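You operate a simulated robot arm through the tools that you are given. There is no shell and no other tool.

The job below is to be done with a simulated robot arm. You get a single attempt, and the scene is never put back.

Task
Bail the cloudy purple basin below its lower line into the funnel, then top it up with the hose.
Fine: Use the dipper and put it back; fill to the upper line or a little over, so that it is clear; tap closed, hose back in its holder.

Only the result counts: the job must be done as asked and must still hold three seconds after the hand-in. Knocking over, shifting, dropping, spilling or breaking anything else fails it.

Robot
A 6-joint arm with a three-finger gripper, fixed in place. Base frame: the origin is on the floor under the middle of its stand, x ahead of it, y to its left, z up; the work surface is at about z = 720. Units: mm, degrees, N and s.
It reaches about 1213 mm from its shoulder. Its first joint turns from -166.0 to 166.0 degrees. Payload 4.89 kg.
Tool frame: the origin (TCP) lies between the finger pads and is the grasp point; the fingertips stand 30 mm ahead of it; z points along the fingers, y is the line along which they close. The gripper opens to 164 mm; its body begins 125 mm behind the TCP.
Orientation is that of the tool frame in the base frame, as a unit quaternion [w, x, y, z]. With the fingers straight down and closing along the base's y, the tool's x points along the base's -x, its y along +y and its z along -z.

Tools
- The arm moves only by the tool arm_command. Its argument "steps" is a list of rows, each a list of 3 entries, a list of its own where there are three numbers: the shift along the tool's x, y, z in units of 40 mm (1.0 is 40 mm), then the turn, a rotation vector about the tool's x, y, z in units of 5 degrees (1.0 is 5 degrees), then the gripper command, from -1 (fully open) to 1 (shut), values between in proportion. In form: [[[tx, ty, tz], [rx, ry, rz], jaw], ...]. A call has 1 to 20 rows; each row shifts and turns the commanded pose from where the row before left it, along the tool's axes as they then stand. A call with a number of a shift or a turn outside -1 to 1 is refused whole. Rows are played at 5 a second. More than 50 mm and 8.6 degrees between two rows, or a gripper value outside its range, and nothing of the call is played. A pose out of reach is approached as far as the arm can. The call stops where the force on the tool passes 90 N (or 10 N more than at its start, if that is more) or the arm is blocked; 0.2 s more then pass. Each finger travels about 108 mm/s and halts on what it meets, pressing with about 28 N; the grip force reading is that of the motor and also rises with nothing between the fingers. The clock runs only during rows and for 0.2 s after the last one: add rows that do not move to give the fingers time. It gives the time, the measured TCP pose, the force on the tool (base axes), the opening and the grip force at its end, in the units of the frame above (readings bear some noise), with the torque about the TCP (base axes, N m) and any sound that the robot's microphone picked up.
- Cameras (640 x 400 px; columns grow to the right, rows downward): "scene" is fixed at [48.5, -499.9, 1446.6]; the picture's right is [0.69, -0.73, 0.00], its down [-0.31, -0.29, -0.90] and it looks along [0.66, 0.62, -0.43] (base axes); focal length 324 px, centre (320, 200). "wrist" rides on the gripper at [76, -2, -152] in the tool frame; the picture's right is [0.02, 1.00, 0.00], its down [-0.88, 0.02, -0.47] and it looks along [-0.47, 0.01, 0.88] (tool axes); focal length 247 px, centre (320, 200). There is no depth. A picture from a camera that has moved, and an enlarged one, comes with that camera's place and axes in the base frame and with its lens.
- snapshot(camera): a new picture of that camera. The clock stands still meanwhile.
- lift_body(by): moves the trunk up (or, below 0, down) by that many mm; the arm rides with it, the base frame stays. It gives what a move gives, with no picture.
- enlarge(camera, box): a new picture of the part [left, top, right, bottom] of that camera's present view, enlarged. The clock stands still meanwhile.
- job_done(): hands the job in; it is judged then, once.

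Nothing tells you positions but the pictures and the camera data. Unless the task says otherwise, let go and move clear before handing in.

The tools are called after "Call:" by a JSON object that holds its "op" and its "data". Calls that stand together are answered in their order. arm_command: Moves the arm, as the interface text tells. Its arguments: {"type":"object","properties":{"steps":{"type":"array"}},"required":["steps"]} The other tools are called the same way: lift_body (by) moves the trunk up or down; snapshot (camera) takes a picture; enlarge (camera, box) takes an enlarged picture of a part of a camera's view; job_done () hands the job in.

At the start:

```text
t: 0.0
tcp_pos: [541.7, 79.3, 1368.7]
tcp_rot: [-0.001, 0.0, 1.0, 0.0]
force: [-0.2, 0.1, -0.3]
ft_torque: [-0.01, -0.01, -0.01]
grip_width: 163.9
grasp_force: 0.2
trunk travel left (down, up): [-175.0, 215.0]
```

scene: 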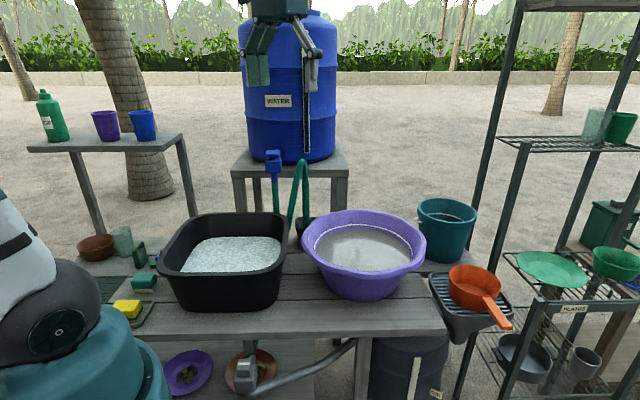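
wrist: 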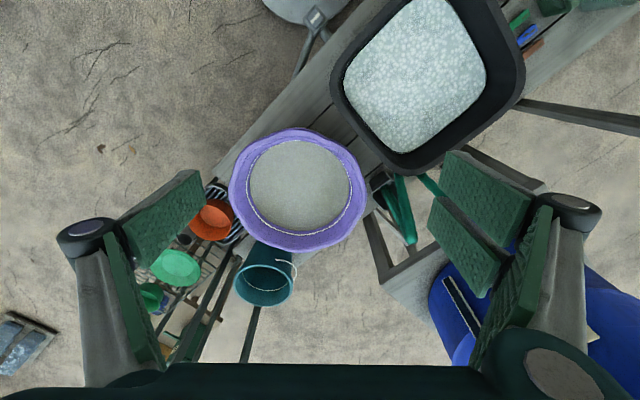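

I see a purple basin with cloudy water on a bench, a black tub left of it, an orange dipper on a drain funnel/grate at the bench's right end, and a green hose near a blue water barrel with a tap. I'll look closer before moving anything.

Call:
{"op": "enlarge", "data": {"camera": "scene", "box": [280, 180, 440, 310]}}

Call:
{"op": "enlarge", "data": {"camera": "scene", "box": [400, 180, 540, 350]}}

Call:
{"op": "enlarge", "data": {"camera": "scene", "box": [220, 120, 350, 250]}}

Call:
{"op": "enlarge", "data": {"camera": "wrist", "box": [130, 120, 450, 320]}}

```text
3.08 times, centred on (360, 245) of scene
camera zoom: at [48.5, -499.9, 1446.6], right [0.69, -0.73, 0.0], down [-0.31, -0.29, -0.9], along [0.66, 0.62, -0.43], focal length 996 px, centre (197, 62)
```

zoom: 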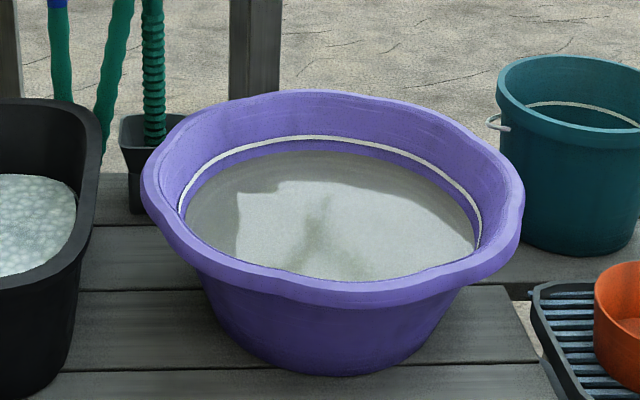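

```text
2.35 times, centred on (470, 265) of scene
camera zoom: at [48.5, -499.9, 1446.6], right [0.69, -0.73, 0.0], down [-0.31, -0.29, -0.9], along [0.66, 0.62, -0.43], focal length 762 px, centre (-33, 47)
```

zoom: 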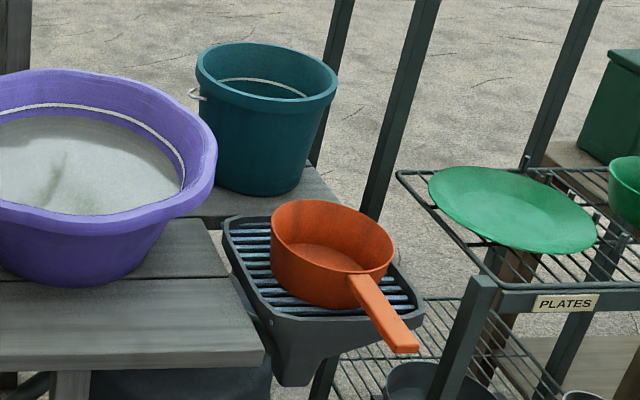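

```text
3.08 times, centred on (285, 185) of scene
camera zoom: at [48.5, -499.9, 1446.6], right [0.69, -0.73, 0.0], down [-0.31, -0.29, -0.9], along [0.66, 0.62, -0.43], focal length 996 px, centre (428, 246)
```

zoom: 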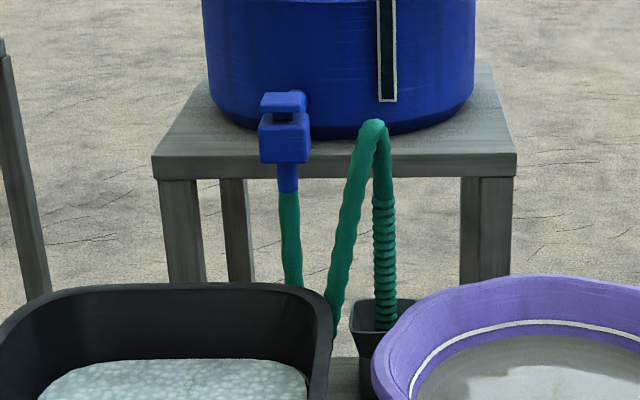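

```text
2.00 times, centred on (290, 220) of wrist
camera zoom: at [465.8, 77.5, 1521.7], right [-0.02, 1.0, 0.0], down [0.88, 0.02, 0.47], along [0.47, 0.01, -0.88], focal length 494 px, centre (380, 160)
```

zoom: 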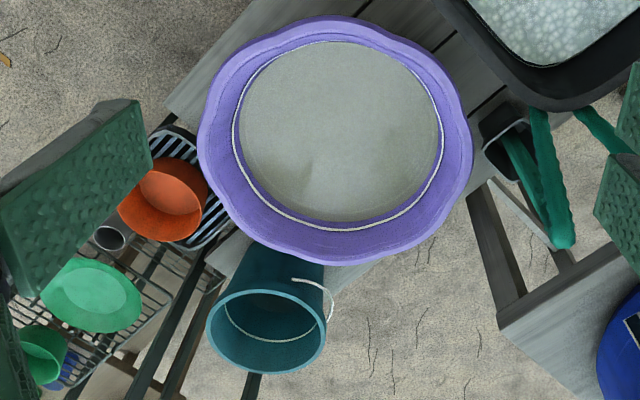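

Call:
{"op": "enlarge", "data": {"camera": "scene", "box": [400, 0, 640, 400]}}

Call:
{"op": "enlarge", "data": {"camera": "wrist", "box": [0, 150, 300, 400]}}

Call:
{"op": "enlarge", "data": {"camera": "wrist", "box": [330, 130, 640, 330]}}

```text
1.00 times, centred on (520, 200) of scene (not enlarged: the box is as wide or as high as the picture)
camera zoom: at [48.5, -499.9, 1446.6], right [0.69, -0.73, 0.0], down [-0.31, -0.29, -0.9], along [0.66, 0.62, -0.43], focal length 324 px, centre (120, 200)
```

zoom: 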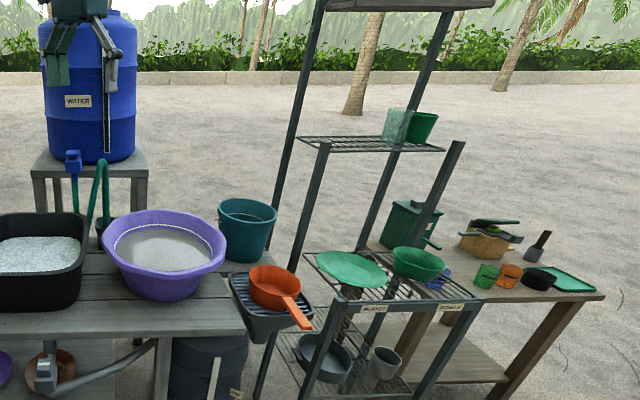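

```text
1.60 times, centred on (150, 275) of wrist
camera zoom: at [465.8, 77.5, 1521.7], right [-0.02, 1.0, 0.0], down [0.88, 0.02, 0.47], along [0.47, 0.01, -0.88], focal length 395 px, centre (592, 80)
```

zoom: 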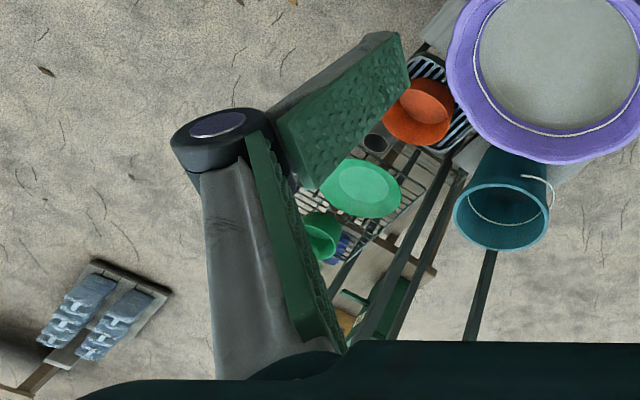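

```text
2.00 times, centred on (485, 230) of wrist
camera zoom: at [465.8, 77.5, 1521.7], right [-0.02, 1.0, 0.0], down [0.88, 0.02, 0.47], along [0.47, 0.01, -0.88], focal length 494 px, centre (-10, 140)
```

zoom: 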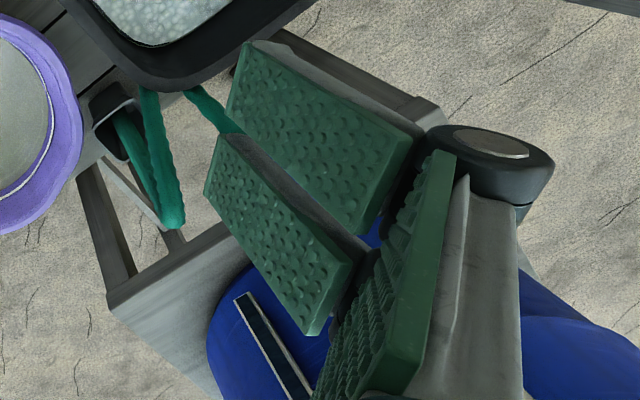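

The funnel is a slotted tray at the right end of the bench with the dipper on it, next to a rack. I'll move the wrist camera over that side for a closer look.

Call:
{"op": "arm_command", "data": {"steps": [[[-0.3, -0.91, 0.33], [0, 0, 0], -1], [[-0.3, -0.91, 0.33], [0, 0, 0], -1], [[-0.3, -0.91, 0.33], [0, 0, 0], -1], [[-0.3, -0.91, 0.33], [0, 0, 0], -1], [[-0.3, -0.91, 0.33], [0, 0, 0], -1], [[-0.3, -0.91, 0.33], [0, 0, 0], -1], [[-0.3, -0.91, 0.33], [0, 0, 0], -1], [[-0.3, -0.91, 0.33], [0, 0, 0], -1], [[-0.3, -0.91, 0.33], [0, 0, 0], -1], [[0, 0, 0], [0, 0, 0], -1]]}}

Call:
{"op": "snapshot", "data": {"camera": "wrist"}}

Call:
{"op": "snapshot", "data": {"camera": "scene"}}

```text
t: 2.2
tcp_pos: [649.6, -248.7, 1250.3]
tcp_rot: [0.0, 0.0, 1.0, 0.0]
force: [0.1, -0.8, 0.2]
ft_torque: [0.09, 0.12, 0.02]
grip_width: 164.0
grasp_force: 0.0
trunk travel left (down, up): [-175.0, 215.0]
```

```text
taken
camera wrist: at [575.2, -250.4, 1403.0], right [-0.02, 1.0, 0.0], down [0.88, 0.02, 0.47], along [0.47, 0.01, -0.88], focal length 247 px, centre (320, 200)
```

wrist: 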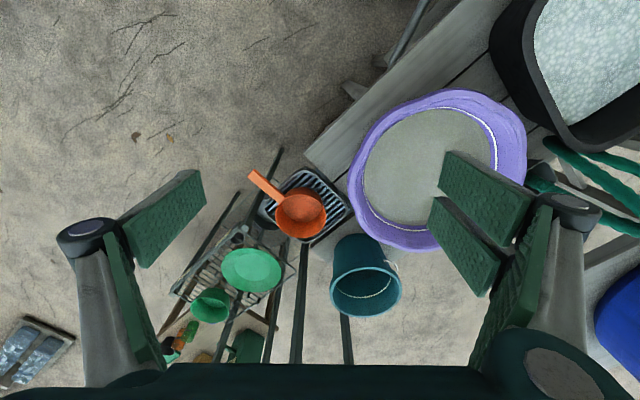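

```text
taken
```

scene: 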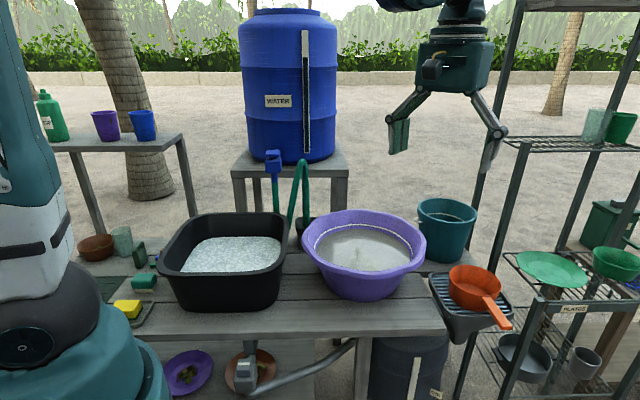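

Call:
{"op": "enlarge", "data": {"camera": "wrist", "box": [150, 130, 410, 293]}}

Call:
{"op": "enlarge", "data": {"camera": "wrist", "box": [240, 150, 360, 250]}}

Call:
{"op": "enlarge", "data": {"camera": "scene", "box": [420, 230, 540, 320]}}

```text
2.45 times, centred on (280, 212) of wrist
camera zoom: at [575.2, -250.4, 1403.0], right [-0.02, 1.0, 0.0], down [0.88, 0.02, 0.47], along [0.47, 0.01, -0.88], focal length 606 px, centre (418, 172)
```

zoom: 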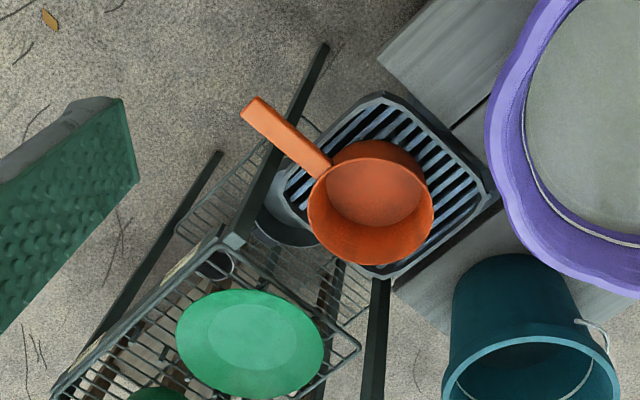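

```text
4.00 times, centred on (300, 200) of wrist
camera zoom: at [575.2, -250.4, 1403.0], right [-0.02, 1.0, 0.0], down [0.88, 0.02, 0.47], along [0.47, 0.01, -0.88], focal length 988 px, centre (400, 200)
```

zoom: 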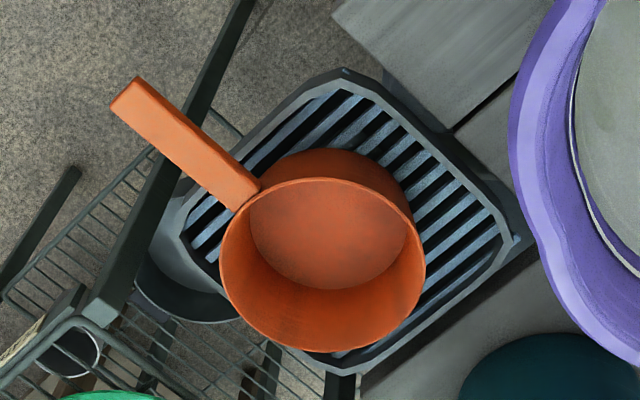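

```text
4.44 times, centred on (480, 275) of scene
camera zoom: at [48.5, -499.9, 1446.6], right [0.69, -0.73, 0.0], down [-0.31, -0.29, -0.9], along [0.66, 0.62, -0.43], focal length 1439 px, centre (-391, -133)
```

zoom: 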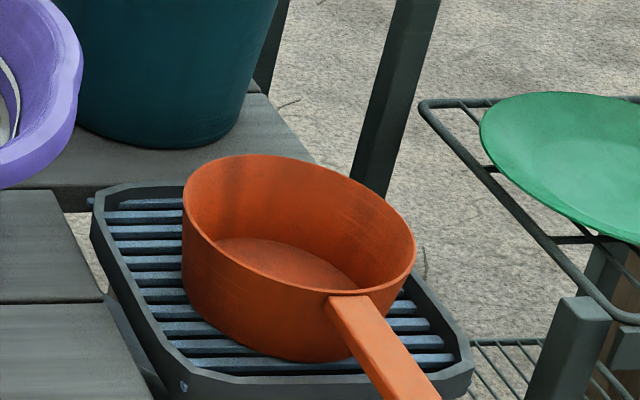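

Now I can see the dipper sits level on the slotted funnel, handle pointing away from the basin's far side. I'll go lower for a precise fix on its handle and the funnel.

Call:
{"op": "arm_command", "data": {"steps": [[[-0.435, -0.316, 0.79], [0, 0, 0], -1], [[-0.435, -0.316, 0.79], [0, 0, 0], -1], [[-0.435, -0.316, 0.79], [0, 0, 0], -1], [[-0.435, -0.316, 0.79], [0, 0, 0], -1], [[-0.435, -0.316, 0.79], [0, 0, 0], -1], [[-0.435, -0.316, 0.79], [0, 0, 0], -1], [[-0.435, -0.316, 0.79], [0, 0, 0], -1], [[-0.435, -0.316, 0.79], [0, 0, 0], -1], [[0, 0, 0], [0, 0, 0], -1]]}}

Call:
{"op": "snapshot", "data": {"camera": "wrist"}}

Call:
{"op": "snapshot", "data": {"camera": "scene"}}

```text
t: 4.2
tcp_pos: [787.7, -348.4, 996.9]
tcp_rot: [0.001, 0.0, 1.0, 0.0]
force: [1.0, 0.9, 0.0]
ft_torque: [0.02, 0.11, -0.02]
grip_width: 163.8
grasp_force: 0.0
trunk travel left (down, up): [-175.0, 215.0]
```

```text
taken
camera wrist: at [712.0, -351.5, 1149.3], right [-0.02, 1.0, 0.0], down [0.88, 0.02, 0.47], along [0.47, 0.01, -0.88], focal length 247 px, centre (320, 200)
```

wrist: 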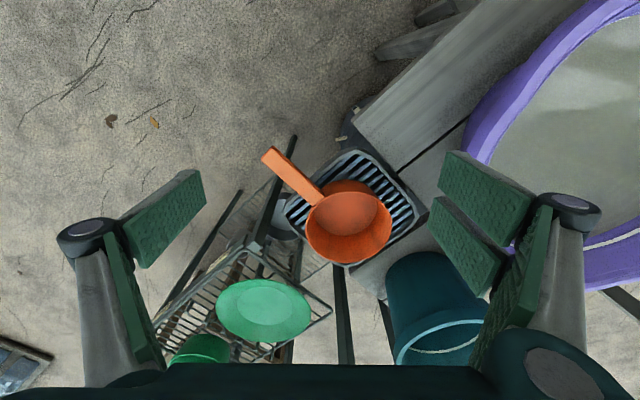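

```text
taken
```

scene: 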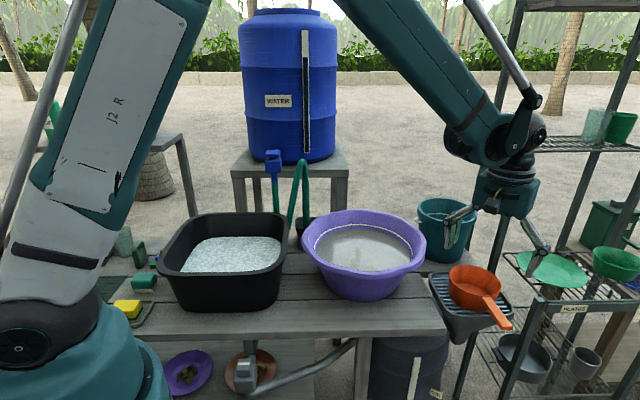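

Call:
{"op": "enlarge", "data": {"camera": "wrist", "box": [240, 130, 440, 280]}}

Call:
{"op": "enlarge", "data": {"camera": "scene", "box": [440, 190, 560, 330]}}

```text
2.67 times, centred on (340, 205) of wrist
camera zoom: at [712.0, -351.5, 1149.3], right [-0.02, 1.0, 0.0], down [0.88, 0.02, 0.47], along [0.47, 0.01, -0.88], focal length 659 px, centre (267, 187)
```

zoom: 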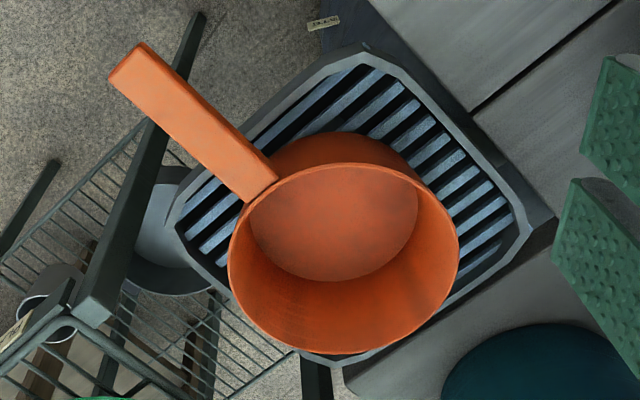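

```text
2.86 times, centred on (500, 260) of scene
camera zoom: at [48.5, -499.9, 1446.6], right [0.69, -0.73, 0.0], down [-0.31, -0.29, -0.9], along [0.66, 0.62, -0.43], focal length 925 px, centre (-194, 29)
```

zoom: 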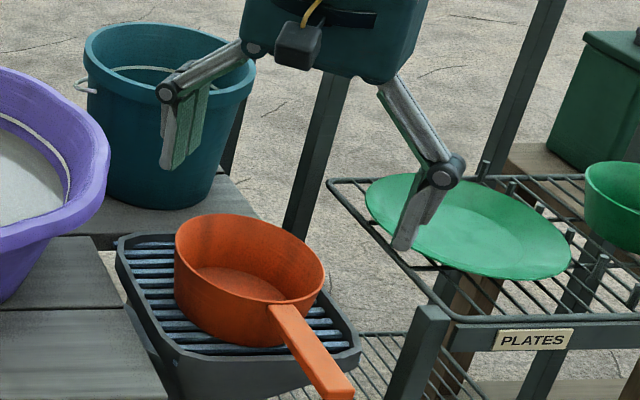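

The dipper's handle points about -136° in the base frame, with its top near z 790 and the handle's middle near (866, -386). I'll turn the gripper to straddle it, half close the fingers and hover above to check the alignment.

Call:
{"op": "arm_command", "data": {"steps": [[[0, 0, 0], [0, 0, -0.88], -0.5], [[0, 0, 0], [0, 0, -0.88], -0.2], [[0, 0, 0], [0, 0, -0.88], 0], [[0, 0, 0], [0, 0, -0.88], 0], [[0, 0, 0], [0, 0, -0.88], 0], [[0, 0, 0], [0, 0, -0.88], 0], [[0, 0, 0], [0, 0, -0.88], 0], [[0, 0, 0], [0, 0, -0.88], 0], [[0, 0, 0], [0, 0, -0.88], 0], [[0, 0, 0], [0, 0, -0.88], 0], [[-0.25, -0.68, 0.39], [0, 0, 0], 0], [[-0.25, -0.68, 0.39], [0, 0, 0], 0], [[-0.25, -0.68, 0.39], [0, 0, 0], 0], [[0, 0, 0], [0, 0, 0], 0], [[0, 0, 0], [0, 0, 0], 0]]}}

Call:
{"op": "snapshot", "data": {"camera": "wrist"}}

Call:
{"op": "snapshot", "data": {"camera": "scene"}}

```text
t: 7.4
tcp_pos: [866.9, -386.1, 950.6]
tcp_rot: [0.0, -0.374, 0.927, 0.0]
force: [-0.1, -0.2, -0.5]
ft_torque: [-0.01, 0.08, -0.03]
grip_width: 81.8
grasp_force: 0.1
trunk travel left (down, up): [-175.0, 215.0]
```

```text
taken
camera wrist: at [813.2, -441.8, 1103.5], right [-0.71, 0.7, 0.0], down [0.62, 0.63, 0.47], along [0.33, 0.34, -0.88], focal length 247 px, centre (320, 200)
```

wrist: 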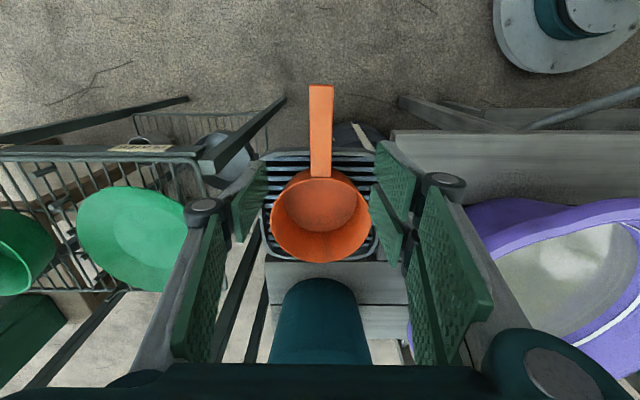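

```text
taken
```

scene: 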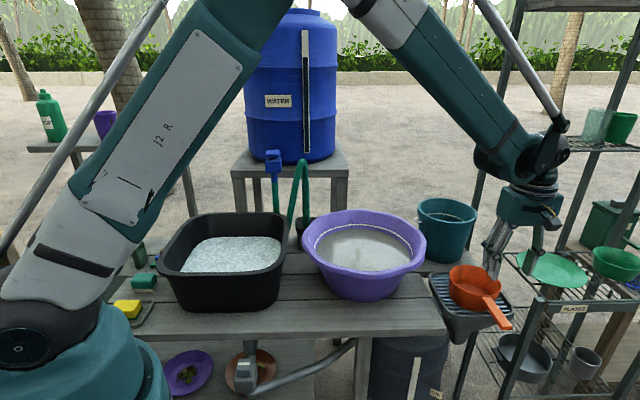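

The handle lies exactly between the fingers and parallel to the tool's x. I'll descend to it and close.

Call:
{"op": "arm_command", "data": {"steps": [[[0, 0, 0.84], [0, 0, 0], 0], [[0, 0, 0.84], [0, 0, 0], 0], [[0, 0, 0.84], [0, 0, 0], 0], [[0, 0, 0.84], [0, 0, 0], 0], [[0, 0, 0.5], [0, 0, 0], 0], [[0, 0, 0.36], [0, 0, 0], 0], [[0, 0, 0], [0, 0, 0], 0]]}}

Call:
{"op": "snapshot", "data": {"camera": "wrist"}}

Call:
{"op": "enlarge", "data": {"camera": "scene", "box": [430, 190, 560, 340]}}

```text
t: 9.0
tcp_pos: [866.3, -387.3, 781.3]
tcp_rot: [0.0, -0.375, 0.927, 0.0]
force: [0.9, -0.1, 0.4]
ft_torque: [-0.01, 0.02, 0.01]
grip_width: 81.8
grasp_force: 0.1
trunk travel left (down, up): [-175.0, 215.0]
```

```text
taken
camera wrist: at [813.2, -441.7, 933.8], right [-0.71, 0.7, 0.0], down [0.62, 0.63, 0.47], along [0.33, 0.34, -0.88], focal length 247 px, centre (320, 200)
```

wrist: 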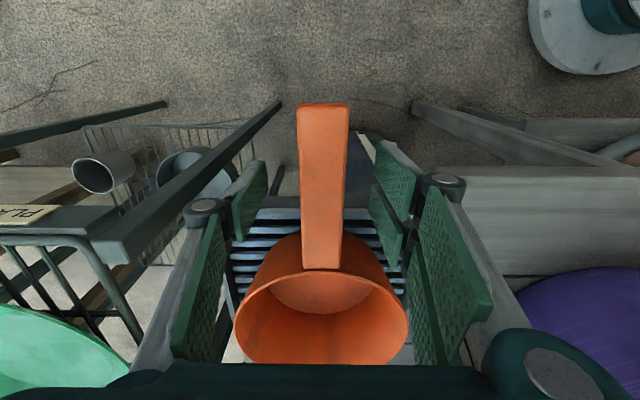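

```text
2.67 times, centred on (495, 265) of scene
camera zoom: at [48.5, -499.9, 1446.6], right [0.69, -0.73, 0.0], down [-0.31, -0.29, -0.9], along [0.66, 0.62, -0.43], focal length 864 px, centre (-147, 27)
```

zoom: 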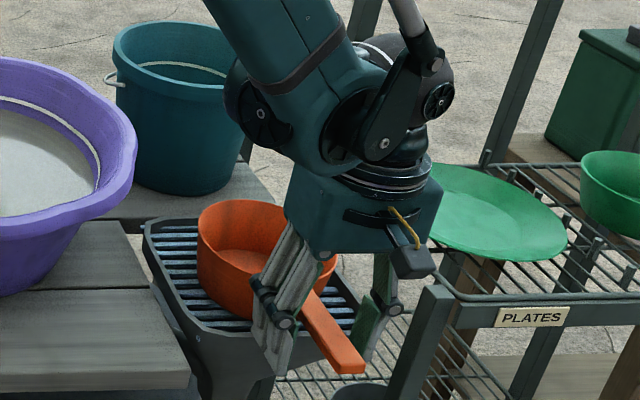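

Call:
{"op": "arm_command", "data": {"steps": [[[0, 0, 0], [0, 0, 0], 0.3], [[0, 0, 0], [0, 0, 0], 0.6], [[0, 0, 0], [0, 0, 0], 1], [[0, 0, 0], [0, 0, 0], 1], [[0, 0, 0], [0, 0, 0], 1], [[0, 0, 0], [0, 0, 0], 1]]}}

Call:
{"op": "snapshot", "data": {"camera": "wrist"}}

```text
t: 10.4
tcp_pos: [865.7, -386.7, 780.6]
tcp_rot: [0.0, -0.374, 0.927, 0.0]
force: [-0.1, -0.1, -0.5]
ft_torque: [-0.02, 0.05, 0.01]
grip_width: 25.7
grasp_force: 28.2
trunk travel left (down, up): [-175.0, 215.0]
```

```text
taken
camera wrist: at [813.1, -441.7, 934.2], right [-0.71, 0.7, 0.0], down [0.62, 0.63, 0.47], along [0.33, 0.34, -0.88], focal length 247 px, centre (320, 200)
```

wrist: 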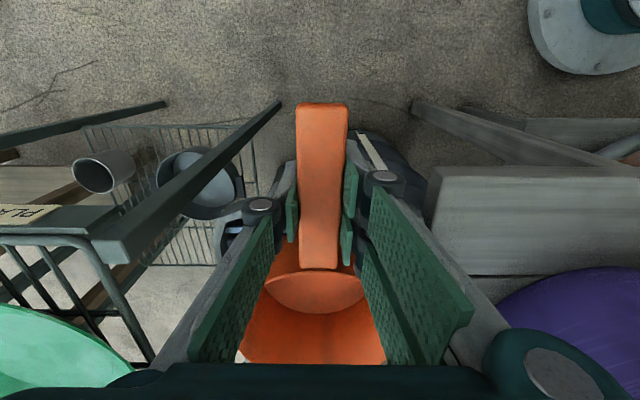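

Gripped (25.7 mm between pads). I'll lift gently and check that the dipper comes up level.

Call:
{"op": "arm_command", "data": {"steps": [[[0, 0, -0.3], [0, 0, 0], 1], [[0, 0, -0.5], [0, 0, 0], 1], [[0, 0, -0.7], [0, 0, 0], 1], [[0, 0, -0.7], [0, 0, 0], 1], [[0, 0, 0], [0, 0, 0], 1], [[0, 0, 0], [0, 0, 0], 1]]}}

Call:
{"op": "snapshot", "data": {"camera": "wrist"}}

Call:
{"op": "enlarge", "data": {"camera": "scene", "box": [430, 190, 560, 340]}}

```text
t: 11.8
tcp_pos: [868.1, -385.9, 869.9]
tcp_rot: [0.0, -0.374, 0.927, 0.0]
force: [0.4, -0.3, -0.9]
ft_torque: [-0.13, 0.03, 0.01]
grip_width: 25.7
grasp_force: 28.0
trunk travel left (down, up): [-175.0, 215.0]
```

```text
taken
camera wrist: at [813.7, -441.6, 1022.5], right [-0.71, 0.7, 0.0], down [0.62, 0.63, 0.47], along [0.33, 0.34, -0.88], focal length 247 px, centre (320, 200)
```

wrist: 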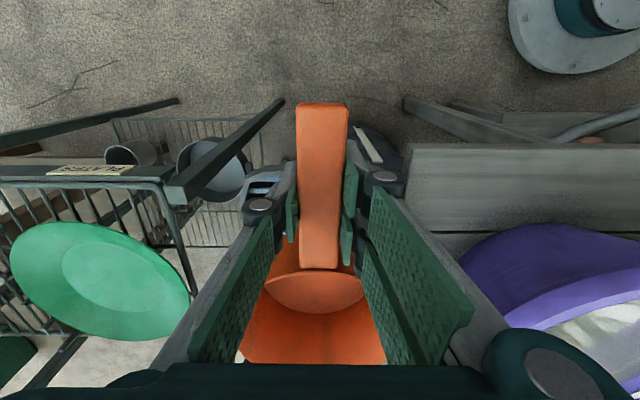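

```text
2.67 times, centred on (495, 265) of scene
camera zoom: at [48.5, -499.9, 1446.6], right [0.69, -0.73, 0.0], down [-0.31, -0.29, -0.9], along [0.66, 0.62, -0.43], focal length 864 px, centre (-147, 27)
```

zoom: 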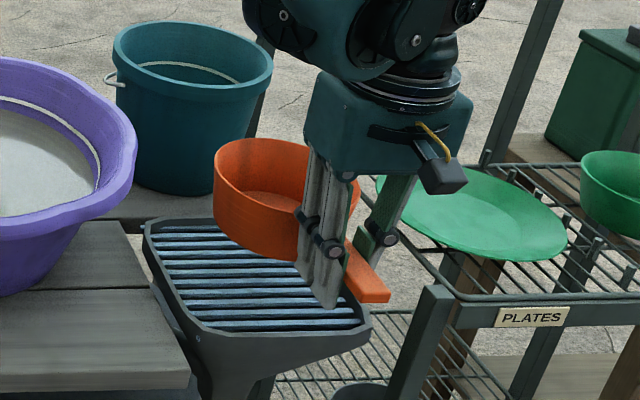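

The dipper is held level and light. I'll carry it up and over the purple basin, and look from there.

Call:
{"op": "arm_command", "data": {"steps": [[[0, 0, -0.9], [0, 0, 0], 1], [[0, 0, -0.95], [0, 0, 0], 1], [[0, 0, -0.9], [0, 0, 0], 1], [[-0.21, 0.43, 0], [0, 0, 0], 1], [[-0.422, 0.861, 0], [0, 0, 0], 1], [[-0.422, 0.861, 0], [0, 0, 0], 1], [[-0.422, 0.861, 0], [0, 0, 0], 1], [[-0.422, 0.861, 0], [0, 0, 0], 1], [[-0.422, 0.861, 0], [0, 0, 0], 1], [[-0.422, 0.861, 0], [0, 0, 0], 1], [[-0.422, 0.861, 0], [0, 0, 0], 1], [[-0.422, 0.861, 0], [0, 0, 0], 1], [[-0.422, 0.861, 0], [0, 0, 0], 1], [[-0.21, 0.43, 0], [0, 0, 0], 1], [[0, 0, 0], [0, 0, 0], 1]]}}

Call:
{"op": "snapshot", "data": {"camera": "wrist"}}

Call:
{"op": "snapshot", "data": {"camera": "scene"}}

```text
t: 15.0
tcp_pos: [749.2, -21.0, 978.8]
tcp_rot: [0.0, -0.375, 0.927, -0.001]
force: [-0.4, 0.0, -1.3]
ft_torque: [-0.12, 0.07, -0.03]
grip_width: 25.8
grasp_force: 28.7
trunk travel left (down, up): [-175.0, 215.0]
```

```text
taken
camera wrist: at [695.9, -76.0, 1132.6], right [-0.71, 0.7, 0.0], down [0.62, 0.63, 0.47], along [0.33, 0.34, -0.88], focal length 247 px, centre (320, 200)
```

wrist: 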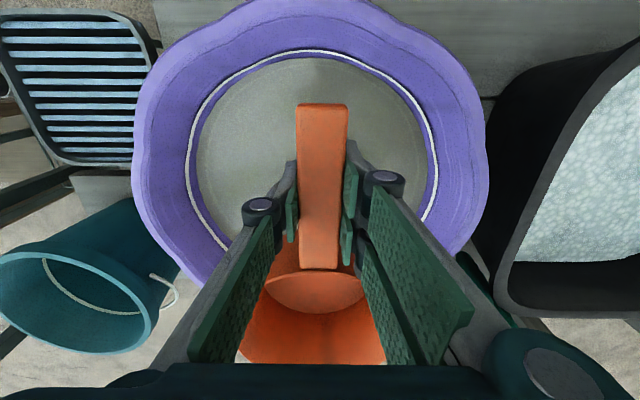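

```text
taken
```

scene: 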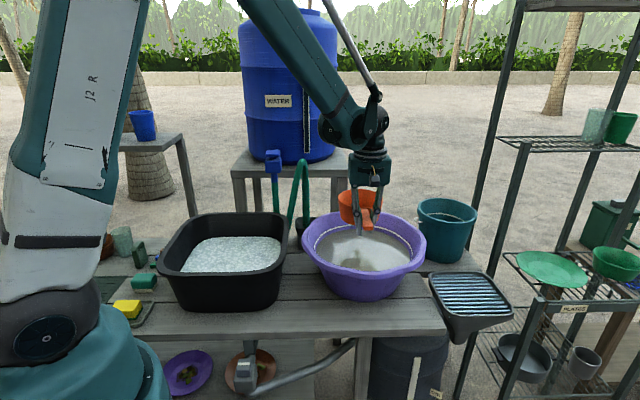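

The basin's centre is about (811, 23), its rim near z 870, upper line near 832 and the water near 817. I'll tip the dipper nose-down by 20° and lower it slowly so its far lip goes under the surface.

Call:
{"op": "arm_command", "data": {"steps": [[[-0.25, -0.28, 0], [0, 0, 0], 1], [[0, 0, 0], [0, 1, 0], 1], [[0, 0, 0], [0, 1, 0], 1], [[0, 0, 0], [0, 1, 0], 1], [[0, 0, 0], [0, 1, 0], 1], [[-0.205, 0, 0.564], [0, 0, 0], 1], [[-0.205, 0, 0.564], [0, 0, 0], 1], [[-0.205, 0, 0.564], [0, 0, 0], 1], [[-0.205, 0, 0.564], [0, 0, 0], 1], [[0, 0, 0], [0, 0, 0], 1]]}}

Call:
{"op": "snapshot", "data": {"camera": "wrist"}}

Call:
{"op": "enlarge", "data": {"camera": "scene", "box": [280, 160, 450, 310]}}

```text
t: 17.2
tcp_pos: [764.9, -24.3, 884.8]
tcp_rot: [-0.161, -0.368, 0.913, -0.065]
force: [-0.7, 0.6, -1.9]
ft_torque: [-0.07, 0.12, 0.0]
grip_width: 25.9
grasp_force: 28.5
trunk travel left (down, up): [-175.0, 215.0]
```

```text
taken
camera wrist: at [751.9, -38.8, 1053.3], right [-0.71, 0.71, 0.01], down [0.7, 0.7, 0.14], along [0.1, 0.11, -0.99], focal length 247 px, centre (320, 200)
```

wrist: 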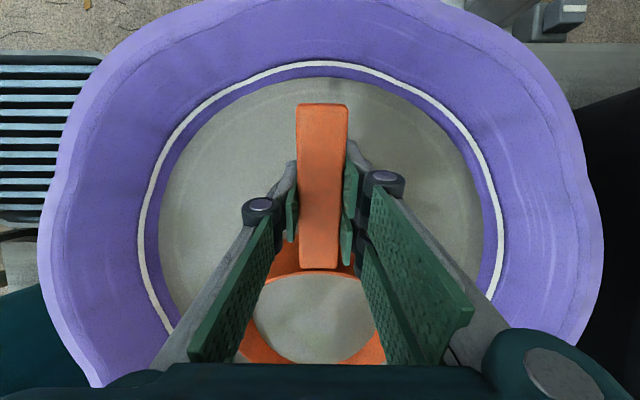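

```text
2.67 times, centred on (365, 235) of scene
camera zoom: at [48.5, -499.9, 1446.6], right [0.69, -0.73, 0.0], down [-0.31, -0.29, -0.9], along [0.66, 0.62, -0.43], focal length 864 px, centre (200, 107)
```

zoom: 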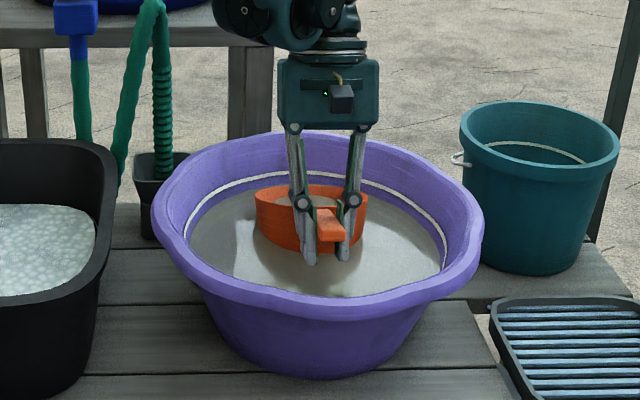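

Call:
{"op": "arm_command", "data": {"steps": [[[-0.15, 0, 0.42], [0, 0, 0], 1], [[0, 0, 0], [0, 0, 0], 1], [[0, 0, 0], [0, 0, 0], 1], [[0, 0, 0], [0, 0, 0], 1], [[0, 0, 0], [0, 0, 0], 1]]}}

Call:
{"op": "snapshot", "data": {"camera": "wrist"}}

Call:
{"op": "enlarge", "data": {"camera": "scene", "box": [290, 190, 440, 310]}}

```text
t: 18.4
tcp_pos: [765.5, -23.5, 865.6]
tcp_rot: [-0.161, -0.369, 0.913, -0.065]
force: [-0.7, -0.2, -7.5]
ft_torque: [-0.41, 0.44, 0.01]
grip_width: 25.8
grasp_force: 27.9
trunk travel left (down, up): [-175.0, 215.0]
```

```text
taken
camera wrist: at [752.2, -38.4, 1035.3], right [-0.71, 0.71, 0.01], down [0.7, 0.7, 0.14], along [0.1, 0.11, -0.99], focal length 247 px, centre (320, 200)
```

wrist: 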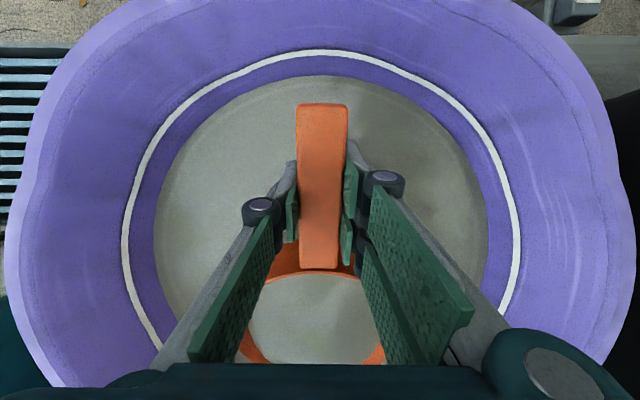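

```text
3.33 times, centred on (365, 250) of scene
camera zoom: at [48.5, -499.9, 1446.6], right [0.69, -0.73, 0.0], down [-0.31, -0.29, -0.9], along [0.66, 0.62, -0.43], focal length 1080 px, centre (170, 33)
```

zoom: 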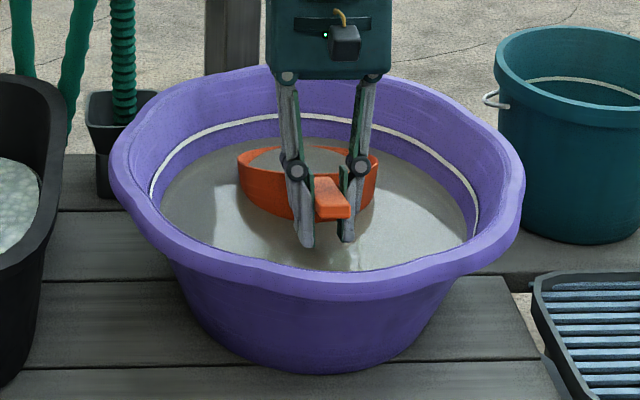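

The dipper has taken up about 0.6 kg of water with no slip of the handle. I'll lift it, level it above the basin and check the load.

Call:
{"op": "arm_command", "data": {"steps": [[[0.1, 0, -0.28], [0, 0, 0], 1], [[0.2, 0, -0.56], [0, 0, 0], 1], [[0.15, 0, -0.5], [0, -0.8, 0], 1], [[0.1, 0, -0.5], [0, -0.8, 0], 1], [[0.1, 0, -0.5], [0, -0.8, 0], 1], [[0.05, 0, -0.5], [0, -0.8, 0], 1], [[0, 0, -0.5], [0, -0.8, 0], 1], [[0, 0, -0.3], [0, 0, 0], 1], [[0, 0, 0], [0, 0, 0], 1], [[0, 0, 0], [0, 0, 0], 1]]}}

Call:
{"op": "snapshot", "data": {"camera": "wrist"}}

Call:
{"op": "enlarge", "data": {"camera": "scene", "box": [290, 170, 440, 310]}}

```text
t: 20.6
tcp_pos: [768.7, -18.5, 1014.4]
tcp_rot: [0.001, -0.375, 0.927, 0.0]
force: [-0.2, -0.3, -6.1]
ft_torque: [-0.46, 0.49, 0.0]
grip_width: 25.8
grasp_force: 28.1
trunk travel left (down, up): [-175.0, 215.0]
```

```text
taken
camera wrist: at [715.3, -73.8, 1167.7], right [-0.71, 0.7, 0.0], down [0.62, 0.63, 0.47], along [0.33, 0.34, -0.88], focal length 247 px, centre (320, 200)
```

wrist: 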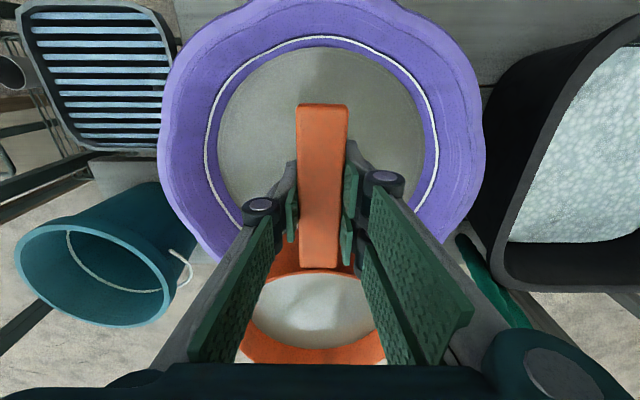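

```text
2.86 times, centred on (365, 240) of scene
camera zoom: at [48.5, -499.9, 1446.6], right [0.69, -0.73, 0.0], down [-0.31, -0.29, -0.9], along [0.66, 0.62, -0.43], focal length 925 px, centre (191, 86)
```

zoom: 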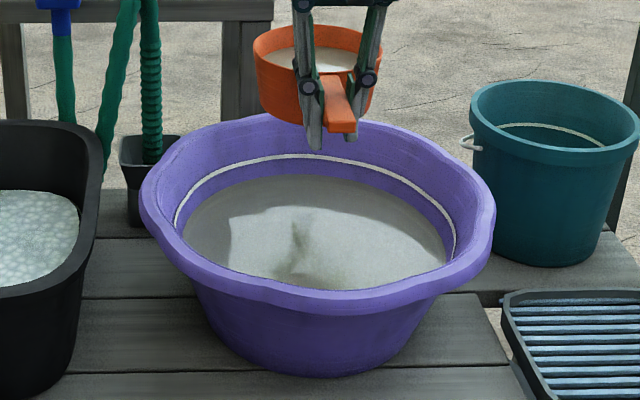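

About half a litre is in the dipper and the grip has not moved. I'll carry it level to above the funnel.

Call:
{"op": "arm_command", "data": {"steps": [[[0.1, -0.22, 0], [0, 0, 0], 1], [[0.2, -0.45, 0.04], [0, 0, 0], 1], [[0.265, -0.595, 0.04], [0, 0, 0], 1], [[0.265, -0.595, 0.04], [0, 0, 0], 1], [[0.265, -0.595, 0.04], [0, 0, 0], 1], [[0.265, -0.595, 0.04], [0, 0, 0], 1], [[0.265, -0.595, 0.04], [0, 0, 0], 1], [[0.265, -0.595, 0.04], [0, 0, 0], 1], [[0.265, -0.595, 0.04], [0, 0, 0], 1], [[0.265, -0.595, 0.04], [0, 0, 0], 1], [[0.265, -0.595, 0.04], [0, 0, 0], 1], [[0.265, -0.595, 0.04], [0, 0, 0], 1], [[0.265, -0.595, 0.04], [0, 0, 0], 1], [[0.265, -0.595, 0.04], [0, 0, 0], 1], [[0.265, -0.595, 0.04], [0, 0, 0], 1], [[0.2, -0.45, 0.04], [0, 0, 0], 1], [[0.1, -0.22, 0], [0, 0, 0], 1], [[0, 0, 0], [0, 0, 0], 1]]}}

Call:
{"op": "snapshot", "data": {"camera": "wrist"}}

Call:
{"op": "snapshot", "data": {"camera": "scene"}}

```text
t: 24.4
tcp_pos: [905.2, -393.2, 990.8]
tcp_rot: [0.0, -0.374, 0.927, 0.0]
force: [-0.5, -0.8, -6.9]
ft_torque: [-0.45, 0.5, 0.01]
grip_width: 25.5
grasp_force: 27.9
trunk travel left (down, up): [-175.0, 215.0]
```

```text
taken
camera wrist: at [851.6, -448.3, 1143.3], right [-0.71, 0.7, 0.0], down [0.62, 0.63, 0.47], along [0.33, 0.34, -0.88], focal length 247 px, centre (320, 200)
```

wrist: 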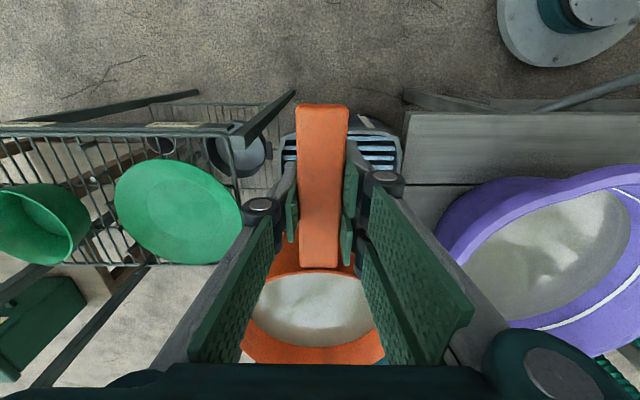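

```text
taken
```

scene: 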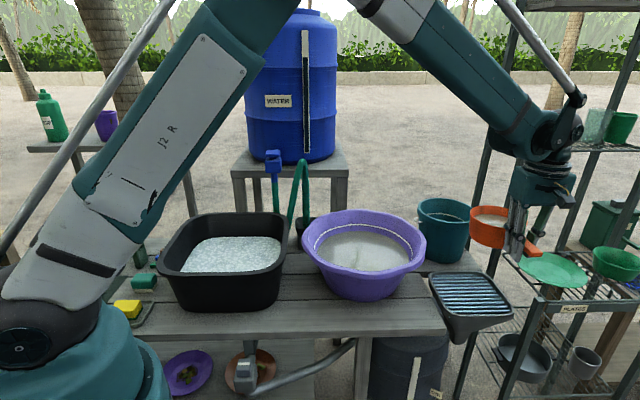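

The bowl is over the funnel with the handle axis offset so that the pouring lip falls near its middle. I'll start rolling, 20° first, and check the arm follows.

Call:
{"op": "arm_command", "data": {"steps": [[[0, 0, 0], [0.6, 0, 0], 1], [[0, 0, 0], [0.85, 0, 0], 1], [[0, 0, 0], [0.85, 0, 0], 1], [[0, 0, 0], [0.85, 0, 0], 1], [[0, 0, 0], [0.85, 0, 0], 1], [[0, 0, 0], [0, 0, 0], 1]]}}

Call:
{"op": "snapshot", "data": {"camera": "wrist"}}

Call:
{"op": "snapshot", "data": {"camera": "scene"}}

```text
t: 25.8
tcp_pos: [905.1, -392.4, 990.5]
tcp_rot: [0.065, -0.369, 0.913, -0.161]
force: [-0.5, -0.8, -6.5]
ft_torque: [-0.42, 0.47, 0.0]
grip_width: 25.6
grasp_force: 27.2
trunk travel left (down, up): [-175.0, 215.0]
```

```text
taken
camera wrist: at [814.7, -410.1, 1134.9], right [-0.67, 0.66, -0.34], down [0.51, 0.74, 0.44], along [0.54, 0.12, -0.83], focal length 247 px, centre (320, 200)
```

wrist: 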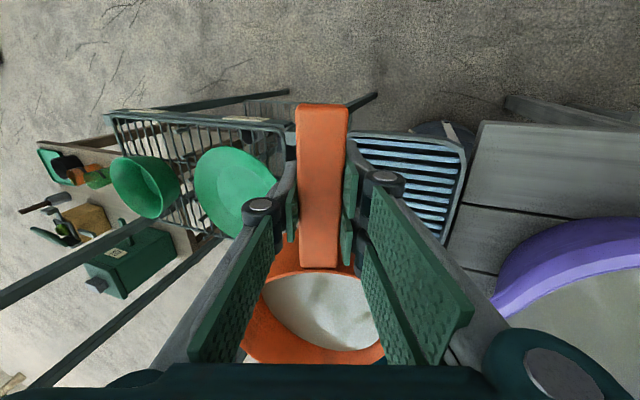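

```text
taken
```

scene: 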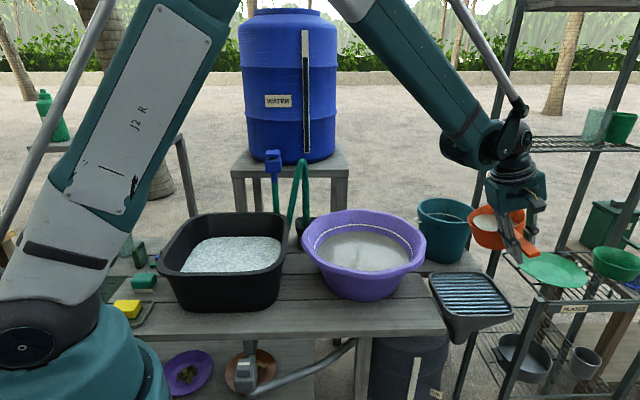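

Call:
{"op": "arm_command", "data": {"steps": [[[0, 0, 0], [0.6, 0, 0], 1], [[0, 0, 0], [0.6, 0, 0], 1], [[0, 0, 0], [0.6, 0, 0], 1], [[0, 0, 0], [0.6, 0, 0], 1]]}}

Call:
{"op": "enlarge", "data": {"camera": "scene", "box": [420, 170, 560, 340]}}

Call:
{"op": "snapshot", "data": {"camera": "wrist"}}

```text
t: 26.8
tcp_pos: [904.7, -393.1, 990.3]
tcp_rot: [0.104, -0.359, 0.891, -0.256]
force: [0.3, -0.1, -3.7]
ft_torque: [-0.27, 0.38, 0.02]
grip_width: 25.7
grasp_force: 28.0
trunk travel left (down, up): [-175.0, 215.0]
```

```text
2.35 times, centred on (490, 255) of scene
camera zoom: at [48.5, -499.9, 1446.6], right [0.69, -0.73, 0.0], down [-0.31, -0.29, -0.9], along [0.66, 0.62, -0.43], focal length 762 px, centre (-80, 71)
```

zoom: 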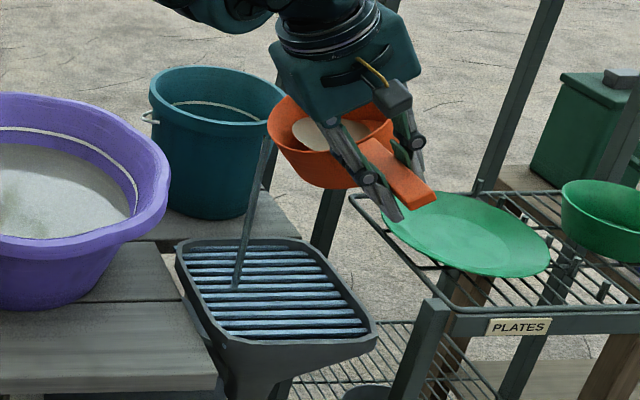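

```text
taken
camera wrist: at [794.7, -389.4, 1121.1], right [-0.6, 0.59, -0.53], down [0.45, 0.8, 0.39], along [0.66, 0.0, -0.75], focal length 247 px, centre (320, 200)
```

wrist: 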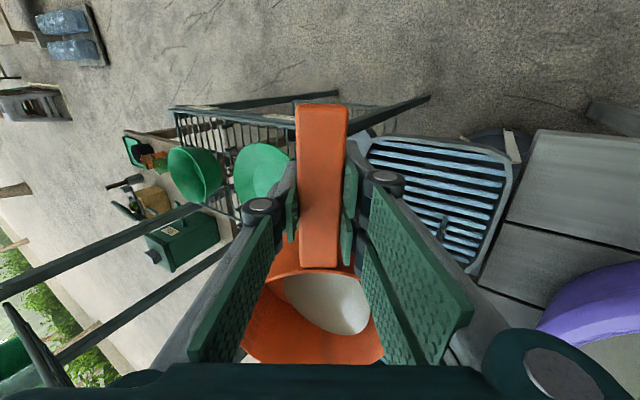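

The stream lands well inside the funnel. I'll keep rolling until it is empty.

Call:
{"op": "arm_command", "data": {"steps": [[[0, 0, 0], [0.6, 0, 0], 1], [[0, 0, 0], [0.6, 0, 0], 1], [[0, 0, 0], [0.6, 0, 0], 1], [[0, 0, 0], [0.6, 0, 0], 1], [[0, 0, 0], [0.6, 0, 0], 1], [[0, 0, 0], [0.6, 0, 0], 1], [[0, 0, 0], [0.6, 0, 0], 1], [[0, 0, 0], [0.6, 0, 0], 1], [[0, 0, 0], [0.6, 0, 0], 1], [[0, 0, 0], [0.6, 0, 0], 1], [[0, 0, 0], [0.6, 0, 0], 1], [[0, 0, 0], [0.6, 0, 0], 1], [[0, 0, 0], [0, 0, 0], 1]]}}

Call:
{"op": "snapshot", "data": {"camera": "scene"}}

Call:
{"op": "snapshot", "data": {"camera": "wrist"}}

```text
t: 29.6
tcp_pos: [904.0, -392.2, 990.9]
tcp_rot: [0.21, -0.311, 0.769, -0.518]
force: [0.4, 0.7, -1.5]
ft_torque: [-0.09, 0.15, -0.02]
grip_width: 25.8
grasp_force: 28.0
trunk travel left (down, up): [-175.0, 215.0]
```

```text
taken
```

scene: 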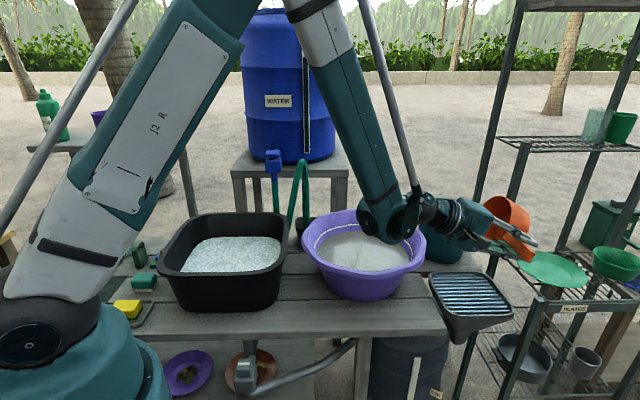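

```text
taken
camera wrist: at [752.1, -345.0, 1050.1], right [-0.28, 0.25, -0.93], down [0.32, 0.93, 0.16], along [0.91, -0.26, -0.34], focal length 247 px, centre (320, 200)
```

wrist: 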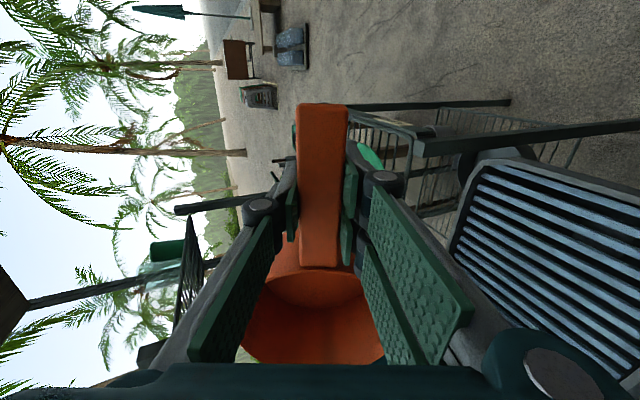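

The first scoop went cleanly into the funnel. I'll roll the dipper back upright and return towards the basin.

Call:
{"op": "arm_command", "data": {"steps": [[[0, 0, 0], [-0.97, 0, 0], 1], [[0, 0, 0], [-0.97, 0, 0], 1], [[0, 0, 0], [-0.97, 0, 0], 1], [[0, 0, 0], [-0.97, 0, 0], 1], [[0, 0, 0], [-0.97, 0, 0], 1], [[0, 0, 0], [-0.97, 0, 0], 1], [[0, 0, 0], [-0.97, 0, 0], 1], [[0, 0, 0], [-0.97, 0, 0], 1], [[0, 0, 0], [-0.97, 0, 0], 1], [[0, 0, 0], [-0.97, 0, 0], 1], [[0, 0, 0], [-0.97, 0, 0], 1], [[0, 0, 0], [-0.97, 0, 0], 1], [[0, 0, 0], [-0.97, 0, 0], 1], [[0, 0, 0], [-0.99, 0, 0], 1], [[0, 0, 0], [0, 0, 0], 1]]}}

Call:
{"op": "enlarge", "data": {"camera": "scene", "box": [290, 190, 440, 310]}}

Call:
{"op": "enlarge", "data": {"camera": "scene", "box": [400, 200, 560, 350]}}

```text
t: 32.8
tcp_pos: [903.8, -392.8, 991.0]
tcp_rot: [0.001, -0.374, 0.927, 0.0]
force: [0.1, 0.0, -1.6]
ft_torque: [-0.14, 0.15, 0.0]
grip_width: 25.6
grasp_force: 28.2
trunk travel left (down, up): [-175.0, 215.0]
```

```text
3.33 times, centred on (365, 250) of scene
camera zoom: at [48.5, -499.9, 1446.6], right [0.69, -0.73, 0.0], down [-0.31, -0.29, -0.9], along [0.66, 0.62, -0.43], focal length 1080 px, centre (170, 33)
```

zoom: 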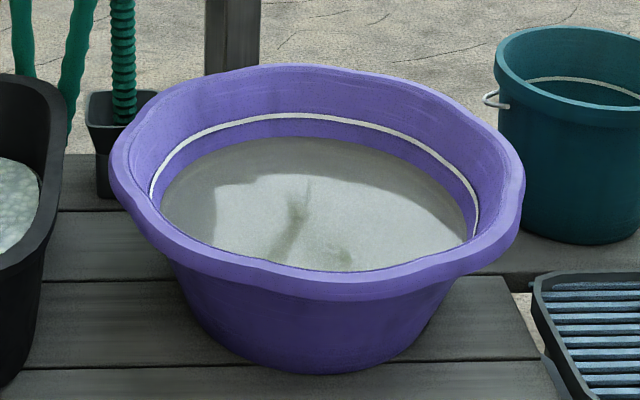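

```text
2.67 times, centred on (480, 275) of scene
camera zoom: at [48.5, -499.9, 1446.6], right [0.69, -0.73, 0.0], down [-0.31, -0.29, -0.9], along [0.66, 0.62, -0.43], focal length 864 px, centre (-107, 0)
```

zoom: 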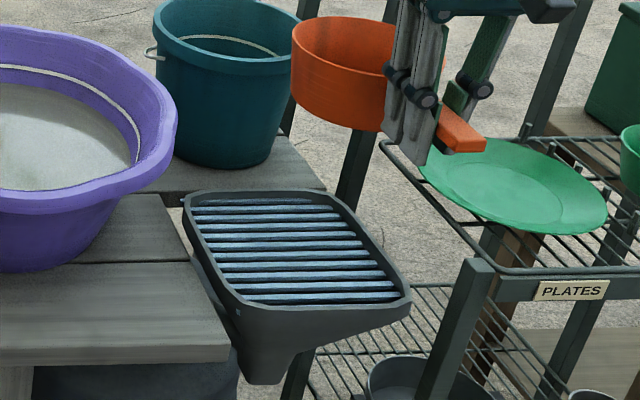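

Nothing dripped, and the basin is slightly lower. Second scoop: back over the basin, 15° nose-down and in.

Call:
{"op": "arm_command", "data": {"steps": [[[-0.4045, 0.9075, -0.03], [0, 0, 0], 1], [[-0.4045, 0.9075, -0.03], [0, 0, 0], 1], [[-0.4045, 0.9075, -0.03], [0, 0, 0], 1], [[-0.4045, 0.9075, -0.03], [0, 0, 0], 1], [[-0.4045, 0.9075, -0.03], [0, 0, 0], 1], [[-0.4045, 0.9075, -0.03], [0, 0, 0], 1], [[-0.4045, 0.9075, -0.03], [0, 0, 0], 1], [[-0.4045, 0.9075, -0.03], [0, 0, 0], 1], [[-0.4045, 0.9075, -0.03], [0, 0, 0], 1], [[-0.4045, 0.9075, -0.03], [0, 0, 0], 1], [[0, 0, 0], [0, 1, 0], 1], [[0, 0, 0], [0, 1, 0], 1], [[0, 0, 0], [0, 1, 0], 1], [[-0.162, 0, 0.604], [0, 0, 0], 1], [[-0.162, 0, 0.604], [0, 0, 0], 1], [[-0.162, 0, 0.604], [0, 0, 0], 1], [[-0.162, 0, 0.604], [0, 0, 0], 1], [[-0.162, 0, 0.604], [0, 0, 0], 1], [[-0.13, 0, 0.48], [0, 0, 0], 1], [[0, 0, 0], [0, 0, 0], 1]]}}

Call:
{"op": "snapshot", "data": {"camera": "wrist"}}

Call:
{"op": "enlarge", "data": {"camera": "scene", "box": [290, 190, 440, 310]}}

```text
t: 37.0
tcp_pos: [769.0, -18.8, 857.4]
tcp_rot: [-0.121, -0.371, 0.919, -0.048]
force: [0.2, 0.2, -1.4]
ft_torque: [-0.12, 0.11, 0.0]
grip_width: 25.8
grasp_force: 27.8
trunk travel left (down, up): [-175.0, 215.0]
```

```text
taken
camera wrist: at [745.6, -44.7, 1025.5], right [-0.71, 0.7, 0.01], down [0.69, 0.69, 0.23], along [0.16, 0.17, -0.97], focal length 247 px, centre (320, 200)
```

wrist: 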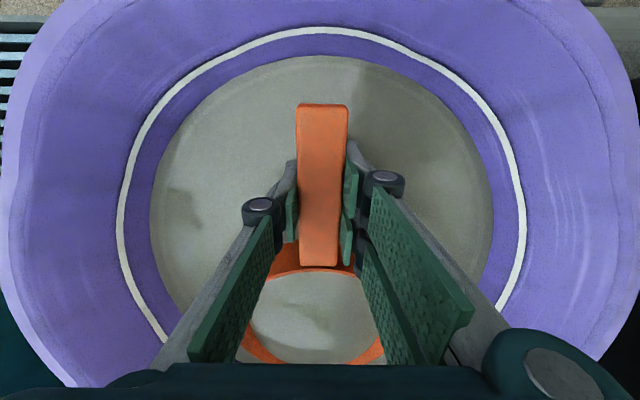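

```text
3.33 times, centred on (365, 250) of scene
camera zoom: at [48.5, -499.9, 1446.6], right [0.69, -0.73, 0.0], down [-0.31, -0.29, -0.9], along [0.66, 0.62, -0.43], focal length 1080 px, centre (170, 33)
```

zoom: 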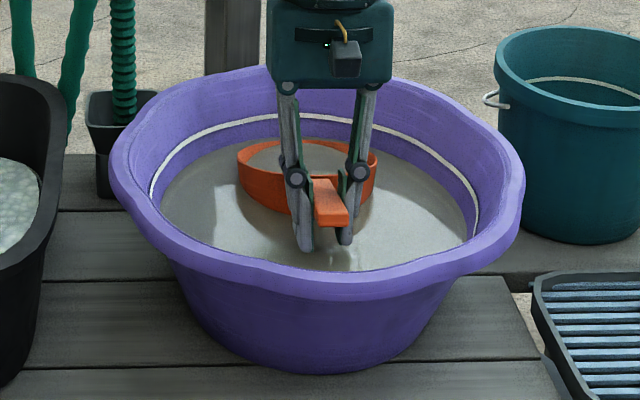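

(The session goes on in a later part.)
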